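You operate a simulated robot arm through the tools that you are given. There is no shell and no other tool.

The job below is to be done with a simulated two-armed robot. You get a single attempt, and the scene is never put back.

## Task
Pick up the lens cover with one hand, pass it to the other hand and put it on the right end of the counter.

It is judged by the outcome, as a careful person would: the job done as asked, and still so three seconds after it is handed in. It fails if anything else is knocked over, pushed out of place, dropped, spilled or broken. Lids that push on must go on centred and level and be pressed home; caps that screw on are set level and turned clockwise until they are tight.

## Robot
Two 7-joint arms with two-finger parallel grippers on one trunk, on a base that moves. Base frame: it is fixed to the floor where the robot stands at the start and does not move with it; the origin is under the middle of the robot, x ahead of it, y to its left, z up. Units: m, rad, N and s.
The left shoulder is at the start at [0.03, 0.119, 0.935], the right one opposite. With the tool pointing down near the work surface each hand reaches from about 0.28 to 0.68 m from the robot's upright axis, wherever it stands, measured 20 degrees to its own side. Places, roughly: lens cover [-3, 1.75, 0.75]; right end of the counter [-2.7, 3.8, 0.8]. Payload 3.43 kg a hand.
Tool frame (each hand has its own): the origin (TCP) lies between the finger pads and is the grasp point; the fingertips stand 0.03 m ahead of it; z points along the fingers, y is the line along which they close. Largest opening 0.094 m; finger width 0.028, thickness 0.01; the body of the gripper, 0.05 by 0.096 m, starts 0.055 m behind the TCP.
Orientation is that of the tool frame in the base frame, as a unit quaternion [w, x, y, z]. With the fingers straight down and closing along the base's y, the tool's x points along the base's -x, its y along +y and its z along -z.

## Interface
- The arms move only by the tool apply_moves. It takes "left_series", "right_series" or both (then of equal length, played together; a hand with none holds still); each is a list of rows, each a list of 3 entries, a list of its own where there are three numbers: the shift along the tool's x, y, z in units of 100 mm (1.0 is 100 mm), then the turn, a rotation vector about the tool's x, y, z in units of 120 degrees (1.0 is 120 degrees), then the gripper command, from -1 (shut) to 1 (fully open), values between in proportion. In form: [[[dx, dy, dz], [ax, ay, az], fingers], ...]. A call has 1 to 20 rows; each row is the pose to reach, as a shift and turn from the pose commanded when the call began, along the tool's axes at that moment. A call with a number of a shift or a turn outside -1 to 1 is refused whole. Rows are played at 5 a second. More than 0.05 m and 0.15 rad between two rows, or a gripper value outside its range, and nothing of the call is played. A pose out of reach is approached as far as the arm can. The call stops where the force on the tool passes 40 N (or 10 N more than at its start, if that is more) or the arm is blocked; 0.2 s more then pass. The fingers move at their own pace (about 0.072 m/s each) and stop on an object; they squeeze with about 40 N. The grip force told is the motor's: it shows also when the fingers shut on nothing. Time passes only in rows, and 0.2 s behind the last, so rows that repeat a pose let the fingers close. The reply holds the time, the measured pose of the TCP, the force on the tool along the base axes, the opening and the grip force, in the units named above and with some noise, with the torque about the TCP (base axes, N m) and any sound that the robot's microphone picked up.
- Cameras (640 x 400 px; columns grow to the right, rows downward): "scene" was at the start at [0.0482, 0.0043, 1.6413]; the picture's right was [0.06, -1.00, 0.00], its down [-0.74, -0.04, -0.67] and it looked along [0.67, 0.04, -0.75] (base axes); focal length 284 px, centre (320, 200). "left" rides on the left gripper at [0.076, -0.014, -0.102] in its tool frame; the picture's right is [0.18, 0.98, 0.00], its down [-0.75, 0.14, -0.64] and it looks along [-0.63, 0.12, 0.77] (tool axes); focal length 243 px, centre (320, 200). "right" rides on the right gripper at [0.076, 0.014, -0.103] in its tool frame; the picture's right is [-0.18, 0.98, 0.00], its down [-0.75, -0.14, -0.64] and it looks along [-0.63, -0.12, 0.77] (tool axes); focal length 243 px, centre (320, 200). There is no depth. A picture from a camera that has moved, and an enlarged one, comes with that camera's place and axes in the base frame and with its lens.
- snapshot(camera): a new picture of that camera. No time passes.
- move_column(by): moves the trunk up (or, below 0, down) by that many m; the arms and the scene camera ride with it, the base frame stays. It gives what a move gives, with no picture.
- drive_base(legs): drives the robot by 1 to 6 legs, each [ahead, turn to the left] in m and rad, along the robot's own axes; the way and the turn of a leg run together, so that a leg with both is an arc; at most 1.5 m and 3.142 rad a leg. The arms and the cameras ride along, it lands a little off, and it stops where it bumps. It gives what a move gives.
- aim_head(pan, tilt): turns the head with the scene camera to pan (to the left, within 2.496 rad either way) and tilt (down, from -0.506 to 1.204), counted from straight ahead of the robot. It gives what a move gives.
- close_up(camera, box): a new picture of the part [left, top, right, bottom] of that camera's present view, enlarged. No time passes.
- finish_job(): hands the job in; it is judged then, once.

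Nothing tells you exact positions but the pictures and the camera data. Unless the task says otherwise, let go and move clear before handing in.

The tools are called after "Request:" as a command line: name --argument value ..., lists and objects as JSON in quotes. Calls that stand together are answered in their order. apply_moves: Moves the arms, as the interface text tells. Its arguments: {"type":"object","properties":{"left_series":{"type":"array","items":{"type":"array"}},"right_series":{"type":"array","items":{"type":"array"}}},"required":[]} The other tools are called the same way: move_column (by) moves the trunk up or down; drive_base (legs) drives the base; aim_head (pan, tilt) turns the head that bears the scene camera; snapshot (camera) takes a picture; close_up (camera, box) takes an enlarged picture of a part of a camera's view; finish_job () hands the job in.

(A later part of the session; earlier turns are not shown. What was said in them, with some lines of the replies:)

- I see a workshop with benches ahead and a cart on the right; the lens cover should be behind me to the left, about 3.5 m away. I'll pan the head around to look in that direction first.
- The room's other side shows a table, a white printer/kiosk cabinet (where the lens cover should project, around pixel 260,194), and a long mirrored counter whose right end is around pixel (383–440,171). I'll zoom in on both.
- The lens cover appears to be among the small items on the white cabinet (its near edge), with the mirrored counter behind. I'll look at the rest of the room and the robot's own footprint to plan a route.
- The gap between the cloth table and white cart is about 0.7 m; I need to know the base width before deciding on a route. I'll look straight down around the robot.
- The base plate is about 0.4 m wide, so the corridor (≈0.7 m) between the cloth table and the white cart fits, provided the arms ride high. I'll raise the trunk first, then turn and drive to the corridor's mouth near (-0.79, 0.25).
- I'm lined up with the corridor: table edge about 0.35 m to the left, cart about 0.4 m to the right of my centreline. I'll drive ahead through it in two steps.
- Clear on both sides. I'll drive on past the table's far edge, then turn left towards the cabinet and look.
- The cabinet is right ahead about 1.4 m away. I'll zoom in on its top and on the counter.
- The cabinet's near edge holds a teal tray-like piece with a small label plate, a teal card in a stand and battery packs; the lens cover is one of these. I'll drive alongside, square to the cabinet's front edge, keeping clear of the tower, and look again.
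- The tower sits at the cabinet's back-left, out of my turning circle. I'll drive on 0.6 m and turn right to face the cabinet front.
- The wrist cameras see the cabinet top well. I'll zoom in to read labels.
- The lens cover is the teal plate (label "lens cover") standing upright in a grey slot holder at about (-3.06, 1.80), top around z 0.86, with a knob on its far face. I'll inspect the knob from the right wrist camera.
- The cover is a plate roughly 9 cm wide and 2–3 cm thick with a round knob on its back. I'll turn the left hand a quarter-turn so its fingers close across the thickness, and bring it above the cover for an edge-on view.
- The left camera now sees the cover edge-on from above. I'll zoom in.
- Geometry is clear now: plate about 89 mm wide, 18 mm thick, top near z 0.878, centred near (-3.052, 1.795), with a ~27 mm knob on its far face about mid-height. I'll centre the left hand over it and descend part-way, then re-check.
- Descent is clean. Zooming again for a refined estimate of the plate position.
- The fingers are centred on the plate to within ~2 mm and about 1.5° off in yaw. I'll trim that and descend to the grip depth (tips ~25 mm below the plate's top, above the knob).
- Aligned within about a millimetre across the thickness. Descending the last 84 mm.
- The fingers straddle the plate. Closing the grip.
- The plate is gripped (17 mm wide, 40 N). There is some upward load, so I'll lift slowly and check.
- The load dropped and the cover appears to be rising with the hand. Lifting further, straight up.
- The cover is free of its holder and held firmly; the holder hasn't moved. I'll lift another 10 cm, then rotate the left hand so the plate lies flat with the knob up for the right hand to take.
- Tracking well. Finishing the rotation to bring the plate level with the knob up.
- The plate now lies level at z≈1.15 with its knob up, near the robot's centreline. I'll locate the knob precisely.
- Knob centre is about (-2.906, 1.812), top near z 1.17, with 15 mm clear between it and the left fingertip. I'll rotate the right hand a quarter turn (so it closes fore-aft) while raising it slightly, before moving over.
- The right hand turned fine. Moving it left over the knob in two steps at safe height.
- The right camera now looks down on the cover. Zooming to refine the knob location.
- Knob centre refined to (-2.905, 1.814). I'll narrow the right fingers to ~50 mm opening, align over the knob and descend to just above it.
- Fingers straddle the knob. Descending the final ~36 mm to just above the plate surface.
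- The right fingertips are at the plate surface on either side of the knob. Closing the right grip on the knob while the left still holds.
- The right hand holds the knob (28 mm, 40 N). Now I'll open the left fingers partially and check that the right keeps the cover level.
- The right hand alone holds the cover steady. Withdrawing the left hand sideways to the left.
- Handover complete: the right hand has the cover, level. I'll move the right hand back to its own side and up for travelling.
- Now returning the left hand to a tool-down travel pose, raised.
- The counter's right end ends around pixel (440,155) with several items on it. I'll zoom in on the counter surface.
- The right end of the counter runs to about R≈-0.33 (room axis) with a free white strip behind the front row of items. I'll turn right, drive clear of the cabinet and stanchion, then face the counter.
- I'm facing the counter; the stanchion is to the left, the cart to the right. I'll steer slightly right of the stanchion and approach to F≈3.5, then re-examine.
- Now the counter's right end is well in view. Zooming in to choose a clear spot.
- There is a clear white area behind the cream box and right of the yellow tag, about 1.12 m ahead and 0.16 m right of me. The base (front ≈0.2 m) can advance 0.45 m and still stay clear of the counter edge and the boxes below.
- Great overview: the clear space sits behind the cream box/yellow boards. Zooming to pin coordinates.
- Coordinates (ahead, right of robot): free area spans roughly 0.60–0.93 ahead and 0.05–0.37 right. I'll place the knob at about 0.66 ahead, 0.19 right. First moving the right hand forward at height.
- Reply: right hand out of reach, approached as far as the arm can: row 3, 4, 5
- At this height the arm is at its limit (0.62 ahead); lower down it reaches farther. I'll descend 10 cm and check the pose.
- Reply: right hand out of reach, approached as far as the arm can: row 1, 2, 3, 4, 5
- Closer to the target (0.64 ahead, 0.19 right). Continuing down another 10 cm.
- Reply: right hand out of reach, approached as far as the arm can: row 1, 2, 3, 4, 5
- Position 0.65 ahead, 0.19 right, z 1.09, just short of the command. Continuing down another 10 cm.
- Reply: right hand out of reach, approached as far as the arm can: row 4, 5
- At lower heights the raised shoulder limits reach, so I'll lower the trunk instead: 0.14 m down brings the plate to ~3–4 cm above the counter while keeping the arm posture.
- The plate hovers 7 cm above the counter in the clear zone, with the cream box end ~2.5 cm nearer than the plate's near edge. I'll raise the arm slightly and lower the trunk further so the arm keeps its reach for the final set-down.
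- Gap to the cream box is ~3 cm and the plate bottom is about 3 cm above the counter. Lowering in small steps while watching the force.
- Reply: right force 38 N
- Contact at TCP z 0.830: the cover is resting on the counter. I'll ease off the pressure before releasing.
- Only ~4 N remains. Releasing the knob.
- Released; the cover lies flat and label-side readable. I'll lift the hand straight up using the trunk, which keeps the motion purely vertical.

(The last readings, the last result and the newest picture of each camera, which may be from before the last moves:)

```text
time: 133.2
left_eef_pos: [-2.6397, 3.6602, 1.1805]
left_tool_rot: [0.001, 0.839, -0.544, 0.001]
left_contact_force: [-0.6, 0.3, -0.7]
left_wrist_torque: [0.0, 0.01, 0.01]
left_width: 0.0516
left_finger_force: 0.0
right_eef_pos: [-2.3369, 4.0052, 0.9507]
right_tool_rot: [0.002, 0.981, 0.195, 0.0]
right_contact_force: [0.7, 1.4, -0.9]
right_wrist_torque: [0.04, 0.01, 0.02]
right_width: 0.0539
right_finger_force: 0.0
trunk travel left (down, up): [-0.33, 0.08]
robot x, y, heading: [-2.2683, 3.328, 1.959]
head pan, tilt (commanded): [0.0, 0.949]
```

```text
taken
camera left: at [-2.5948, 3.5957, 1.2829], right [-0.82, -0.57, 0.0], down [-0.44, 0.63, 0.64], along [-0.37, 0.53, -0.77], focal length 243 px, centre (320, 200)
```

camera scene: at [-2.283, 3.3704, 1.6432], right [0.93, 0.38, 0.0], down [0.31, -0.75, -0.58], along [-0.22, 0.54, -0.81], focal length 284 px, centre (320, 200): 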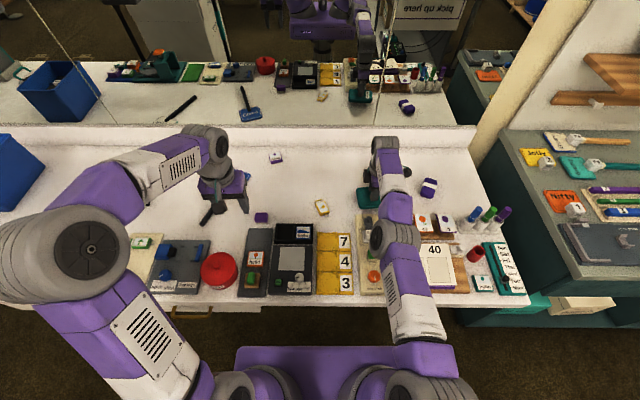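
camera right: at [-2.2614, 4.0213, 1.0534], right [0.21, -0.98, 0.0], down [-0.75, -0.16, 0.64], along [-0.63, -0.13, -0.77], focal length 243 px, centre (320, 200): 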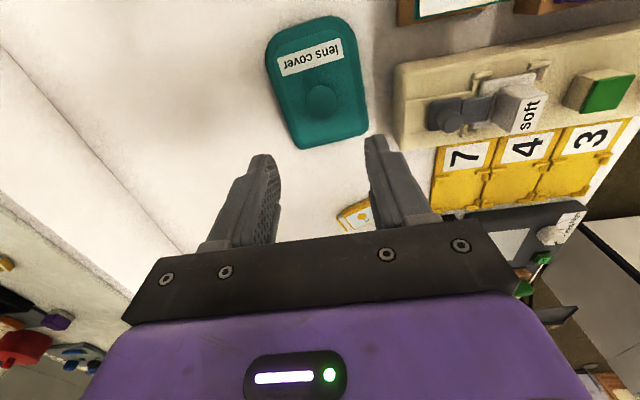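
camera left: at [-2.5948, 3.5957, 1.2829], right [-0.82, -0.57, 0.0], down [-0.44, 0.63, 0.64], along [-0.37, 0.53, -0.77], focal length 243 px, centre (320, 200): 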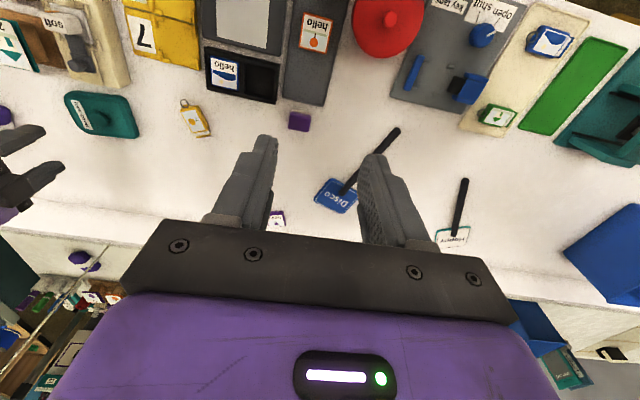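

The cover rests flat on the counter's right end, clear of its neighbours. Now retracting the right hand up and back to a neutral pose.

Request:
move_column --by 0.07

Request:
apply_moves --right_series '[[[0, 0.2, -0.25], [0, 0, 0], 0.15], [[0, 0.4, -0.5], [0, 0, 0], 0.15], [[0, 0.6, -0.75], [0, 0, 0], 0.15], [[0, 0.8, -1.0], [0, 0, 0], 0.15], [[0, 1.0, -1.0], [0, 0, 0], 0.15]]'

Request:
apply_moves --right_series '[[[0, 0.25, -0.25], [0, 0, 0], 0.15], [[0, 0.5, -0.5], [0, 0, 0], 0.15], [[0, 0.75, -0.6], [0, 0, 0], 0.15], [[0, 1.0, -0.6], [0, 0, 0], 0.15]]'

Request:
snapshot --camera "scene"

Request:
close_up --camera "scene" --box '[230, 150, 500, 310]'

```text
time: 134.3
left_eef_pos: [-2.6397, 3.6603, 1.251]
left_tool_rot: [0.0, 0.839, -0.544, -0.001]
left_contact_force: [0.3, 1.0, -0.5]
left_wrist_torque: [0.04, 0.02, 0.0]
left_width: 0.0517
left_finger_force: 0.1
right_eef_pos: [-2.3379, 4.0047, 1.0207]
right_tool_rot: [0.001, 0.981, 0.195, 0.0]
right_contact_force: [0.6, 0.2, -0.2]
right_wrist_torque: [-0.01, -0.01, -0.01]
right_width: 0.0542
right_finger_force: 0.0
trunk travel left (down, up): [-0.4, 0.01]
robot x, y, heading: [-2.2705, 3.3323, 1.958]
head pan, tilt (commanded): [0.0, 0.949]
```

```text
time: 135.5
left_eef_pos: [-2.6389, 3.6605, 1.2498]
left_tool_rot: [0.0, 0.839, -0.545, -0.001]
left_contact_force: [-0.6, 0.4, 0.4]
left_wrist_torque: [-0.06, 0.02, 0.02]
left_width: 0.0518
left_finger_force: 0.1
right_eef_pos: [-2.3313, 4.0046, 1.1286]
right_tool_rot: [0.002, 0.981, 0.195, 0.001]
right_contact_force: [-0.2, -0.5, 0.1]
right_wrist_torque: [0.02, 0.01, 0.0]
right_width: 0.0541
right_finger_force: 0.0
right hand out of reach, approached as far as the arm can: row 1, 2, 3, 4, 5
trunk travel left (down, up): [-0.4, 0.01]
robot x, y, heading: [-2.2669, 3.3297, 1.957]
head pan, tilt (commanded): [0.0, 0.949]
```

```text
time: 136.5
left_eef_pos: [-2.6403, 3.6601, 1.2501]
left_tool_rot: [-0.001, 0.839, -0.544, -0.001]
left_contact_force: [-0.1, -1.0, -0.4]
left_wrist_torque: [-0.02, 0.04, -0.02]
left_width: 0.0517
left_finger_force: 0.0
right_eef_pos: [-2.3263, 3.9948, 1.2009]
right_tool_rot: [0.0, 0.981, 0.194, 0.0]
right_contact_force: [0.4, 0.1, -0.1]
right_wrist_torque: [-0.01, 0.05, -0.02]
right_width: 0.0541
right_finger_force: 0.0
right hand out of reach, approached as far as the arm can: row 1, 2, 3, 4
trunk travel left (down, up): [-0.4, 0.01]
robot x, y, heading: [-2.2651, 3.3345, 1.955]
head pan, tilt (commanded): [0.0, 0.949]
```

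```text
taken
camera scene: at [-2.2829, 3.3701, 1.8331], right [0.93, 0.38, 0.0], down [0.31, -0.75, -0.58], along [-0.22, 0.54, -0.81], focal length 284 px, centre (320, 200)
```

scene: 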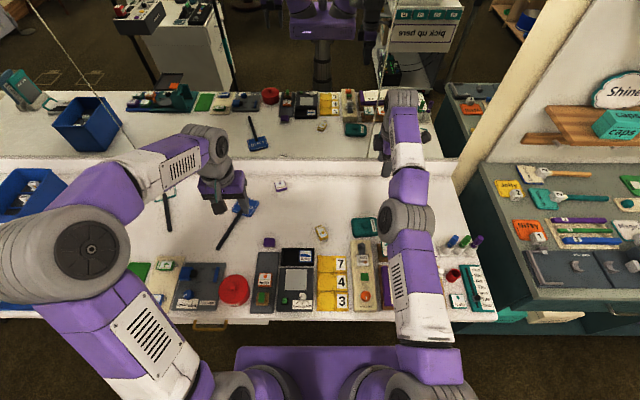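

```text
2.37 times, centred on (365, 230) of scene
camera zoom: at [-2.2829, 3.3701, 1.8331], right [0.93, 0.38, 0.0], down [0.31, -0.75, -0.58], along [-0.22, 0.54, -0.81], focal length 673 px, centre (213, 129)
```

zoom: 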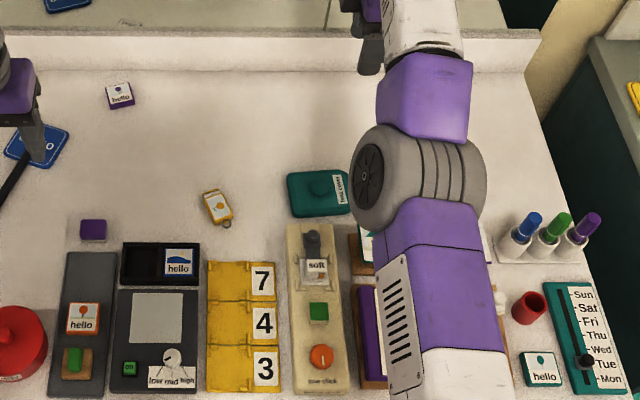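

The cover is in place, but the right arm is fully stretched and didn't fold back yet. I'll hold the commanded pose a few rows to see whether it converges.

Request:
apply_moves --right_series '[[[0, 0, 0], [0, 0, 0], 0.15], [[0, 0, -0.05], [0, 0, 0], 0.15], [[0, 0, -0.1], [0, 0, 0], 0.15], [[0, 0, -0.15], [0, 0, 0], 0.15], [[0, 0, -0.2], [0, 0, 0], 0.15]]'

```text
time: 137.7
left_eef_pos: [-2.6383, 3.6595, 1.2511]
left_tool_rot: [-0.001, 0.839, -0.544, -0.001]
left_contact_force: [-0.5, 0.5, 0.2]
left_wrist_torque: [0.01, -0.03, 0.02]
left_width: 0.0517
left_finger_force: 0.0
right_eef_pos: [-2.3244, 3.9938, 1.2217]
right_tool_rot: [0.001, 0.981, 0.195, -0.001]
right_contact_force: [0.7, 0.3, 0.2]
right_wrist_torque: [-0.03, 0.02, 0.05]
right_width: 0.0541
right_finger_force: 0.0
trunk travel left (down, up): [-0.4, 0.01]
robot x, y, heading: [-2.2641, 3.3313, 1.962]
head pan, tilt (commanded): [0.0, 0.949]
```

The arm is at a stretched configuration. I'll try drawing it back in finer steps with a slight sideways component.

Request:
apply_moves --right_series '[[[0, 0.03, 0], [0, 0, 0], 0.15], [[0, 0.06, 0], [0, 0, 0], 0.15], [[0, 0.1, 0], [0, 0, 0], 0.15], [[0, 0.14, 0], [0, 0, 0], 0.15], [[0, 0.18, 0], [0, 0, 0], 0.15], [[0, 0.22, 0], [0, 0, 0], 0.15]]'

```text
time: 139.1
left_eef_pos: [-2.6392, 3.6606, 1.2495]
left_tool_rot: [0.0, 0.839, -0.544, -0.001]
left_contact_force: [0.3, -0.4, 0.2]
left_wrist_torque: [0.0, 0.0, 0.01]
left_width: 0.0519
left_finger_force: 0.1
right_eef_pos: [-2.3245, 3.991, 1.2244]
right_tool_rot: [0.003, 0.981, 0.195, 0.001]
right_contact_force: [-0.7, 0.5, 0.9]
right_wrist_torque: [-0.01, -0.04, -0.01]
right_width: 0.054
right_finger_force: 0.1
right hand out of reach, approached as far as the arm can: row 2, 3, 4, 5, 6
trunk travel left (down, up): [-0.4, 0.01]
robot x, y, heading: [-2.2697, 3.3298, 1.957]
head pan, tilt (commanded): [0.0, 0.949]
```

The arm is stuck at full stretch but the hand is 0.4 m above everything. Simplest is to back the base away with the hand high, which clears the counter entirely.

Request:
drive_base --legs '[[-0.35, 0]]'

Request:
aim_head --pan 0.0 --tilt 0.8

Request:
snapshot --camera "scene"

Request:
close_up --camera "scene" --box '[220, 150, 480, 310]'

```text
time: 141.4
left_eef_pos: [-2.5094, 3.336, 1.2502]
left_tool_rot: [0.001, 0.842, -0.54, 0.0]
left_contact_force: [0.0, 0.3, 0.7]
left_wrist_torque: [0.03, 0.03, 0.01]
left_width: 0.0517
left_finger_force: 0.0
right_eef_pos: [-2.1973, 3.6701, 1.2253]
right_tool_rot: [0.001, 0.98, 0.2, 0.0]
right_contact_force: [-0.4, 0.4, -0.2]
right_wrist_torque: [-0.03, 0.03, -0.03]
right_width: 0.0541
right_finger_force: 0.2
trunk travel left (down, up): [-0.4, 0.01]
robot x, y, heading: [-2.1331, 3.0105, 1.968]
head pan, tilt (commanded): [0.0, 0.949]
```

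```text
time: 142.1
left_eef_pos: [-2.5101, 3.3358, 1.2514]
left_tool_rot: [0.0, 0.842, -0.54, -0.001]
left_contact_force: [0.0, 0.8, 0.3]
left_wrist_torque: [-0.02, 0.0, 0.01]
left_width: 0.0518
left_finger_force: 0.0
right_eef_pos: [-2.1969, 3.6697, 1.2248]
right_tool_rot: [0.003, 0.98, 0.2, 0.001]
right_contact_force: [-0.2, 0.4, -0.8]
right_wrist_torque: [0.0, 0.03, 0.03]
right_width: 0.0543
right_finger_force: 0.0
trunk travel left (down, up): [-0.4, 0.01]
robot x, y, heading: [-2.1312, 3.0131, 1.97]
head pan, tilt (commanded): [0.0, 0.799]
```

```text
taken
camera scene: at [-2.1531, 3.0568, 1.8446], right [0.92, 0.39, 0.0], down [0.28, -0.66, -0.7], along [-0.27, 0.64, -0.72], focal length 284 px, centre (320, 200)
```

scene: 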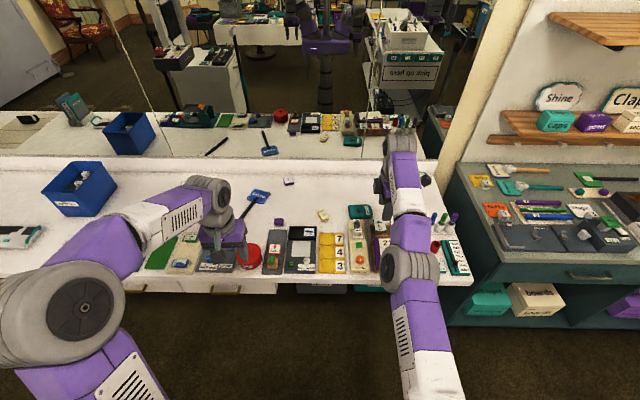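

```text
2.46 times, centred on (350, 230) of scene
camera zoom: at [-2.1531, 3.0568, 1.8446], right [0.92, 0.39, 0.0], down [0.28, -0.66, -0.7], along [-0.27, 0.64, -0.72], focal length 699 px, centre (246, 126)
```

zoom: 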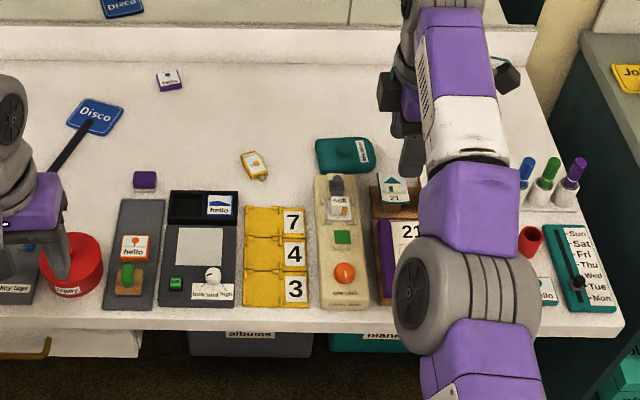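

The cover lies flat at the counter's right end, behind the cream box, and all the neighbouring items are undisturbed. One last look from the right wrist camera before handing in.

Request:
snapshot --camera "right"

Request:
aim_head --pan -0.5 --tilt 0.7

Request:
snapshot --camera "scene"

```text
taken
camera right: at [-2.1215, 3.6874, 1.3273], right [0.22, -0.98, 0.0], down [-0.75, -0.16, 0.64], along [-0.63, -0.14, -0.77], focal length 243 px, centre (320, 200)
```

right: 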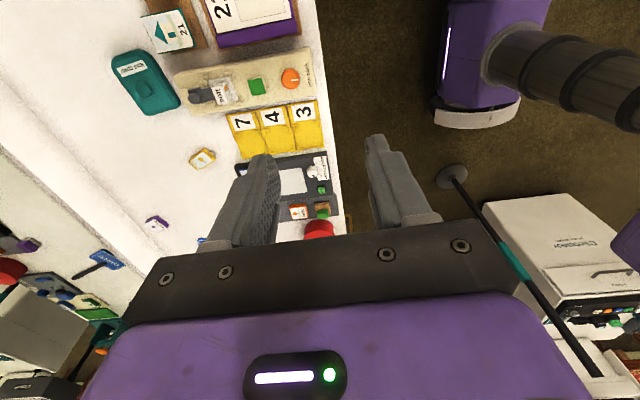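

```text
time: 143.0
left_eef_pos: [-2.5088, 3.3371, 1.25]
left_tool_rot: [0.0, 0.842, -0.54, 0.0]
left_contact_force: [0.0, -0.1, 0.0]
left_wrist_torque: [0.01, 0.01, -0.04]
left_width: 0.0518
left_finger_force: 0.0
right_eef_pos: [-2.1985, 3.6699, 1.2242]
right_tool_rot: [0.002, 0.98, 0.2, 0.001]
right_contact_force: [-0.1, 0.0, 0.2]
right_wrist_torque: [0.0, 0.02, 0.0]
right_width: 0.0542
right_finger_force: 0.1
trunk travel left (down, up): [-0.4, 0.01]
robot x, y, heading: [-2.1321, 3.0121, 1.973]
head pan, tilt (commanded): [-0.499, 0.7]
```

```text
taken
camera scene: at [-2.1136, 3.0674, 1.8529], right [1.0, -0.1, 0.0], down [-0.06, -0.64, -0.76], along [0.08, 0.76, -0.64], focal length 284 px, centre (320, 200)
```

scene: 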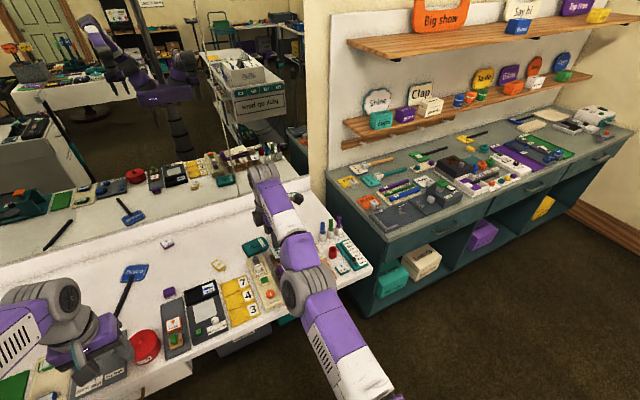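

The lens cover lies flat at the right end of the counter. Both hands are empty and clear of it, and the other items in view stand where they were. I'm handing the job in.

Request:
finish_job

```text
The job is handed in.
```

The lens cover is now lying flat, knob up, on the right end of the counter, about 0.36 m in from the corner and behind the cream box. I picked it up with the left hand, passed it to the right hand, and set it down with the right.

- **Other items:** In the last pictures the things around the cover were where they had been. The arm hid the purple block to its right in those views, but nothing came near it. The holder on the white cabinet hadn't moved when the cover came out of it.
- **Right arm:** After letting go, the right arm was stretched too far to fold back, so I raised it and backed the robot 0.35 m away instead. It finished still extended, with the hand open, about 0.4 m above the counter and clear of the cover.
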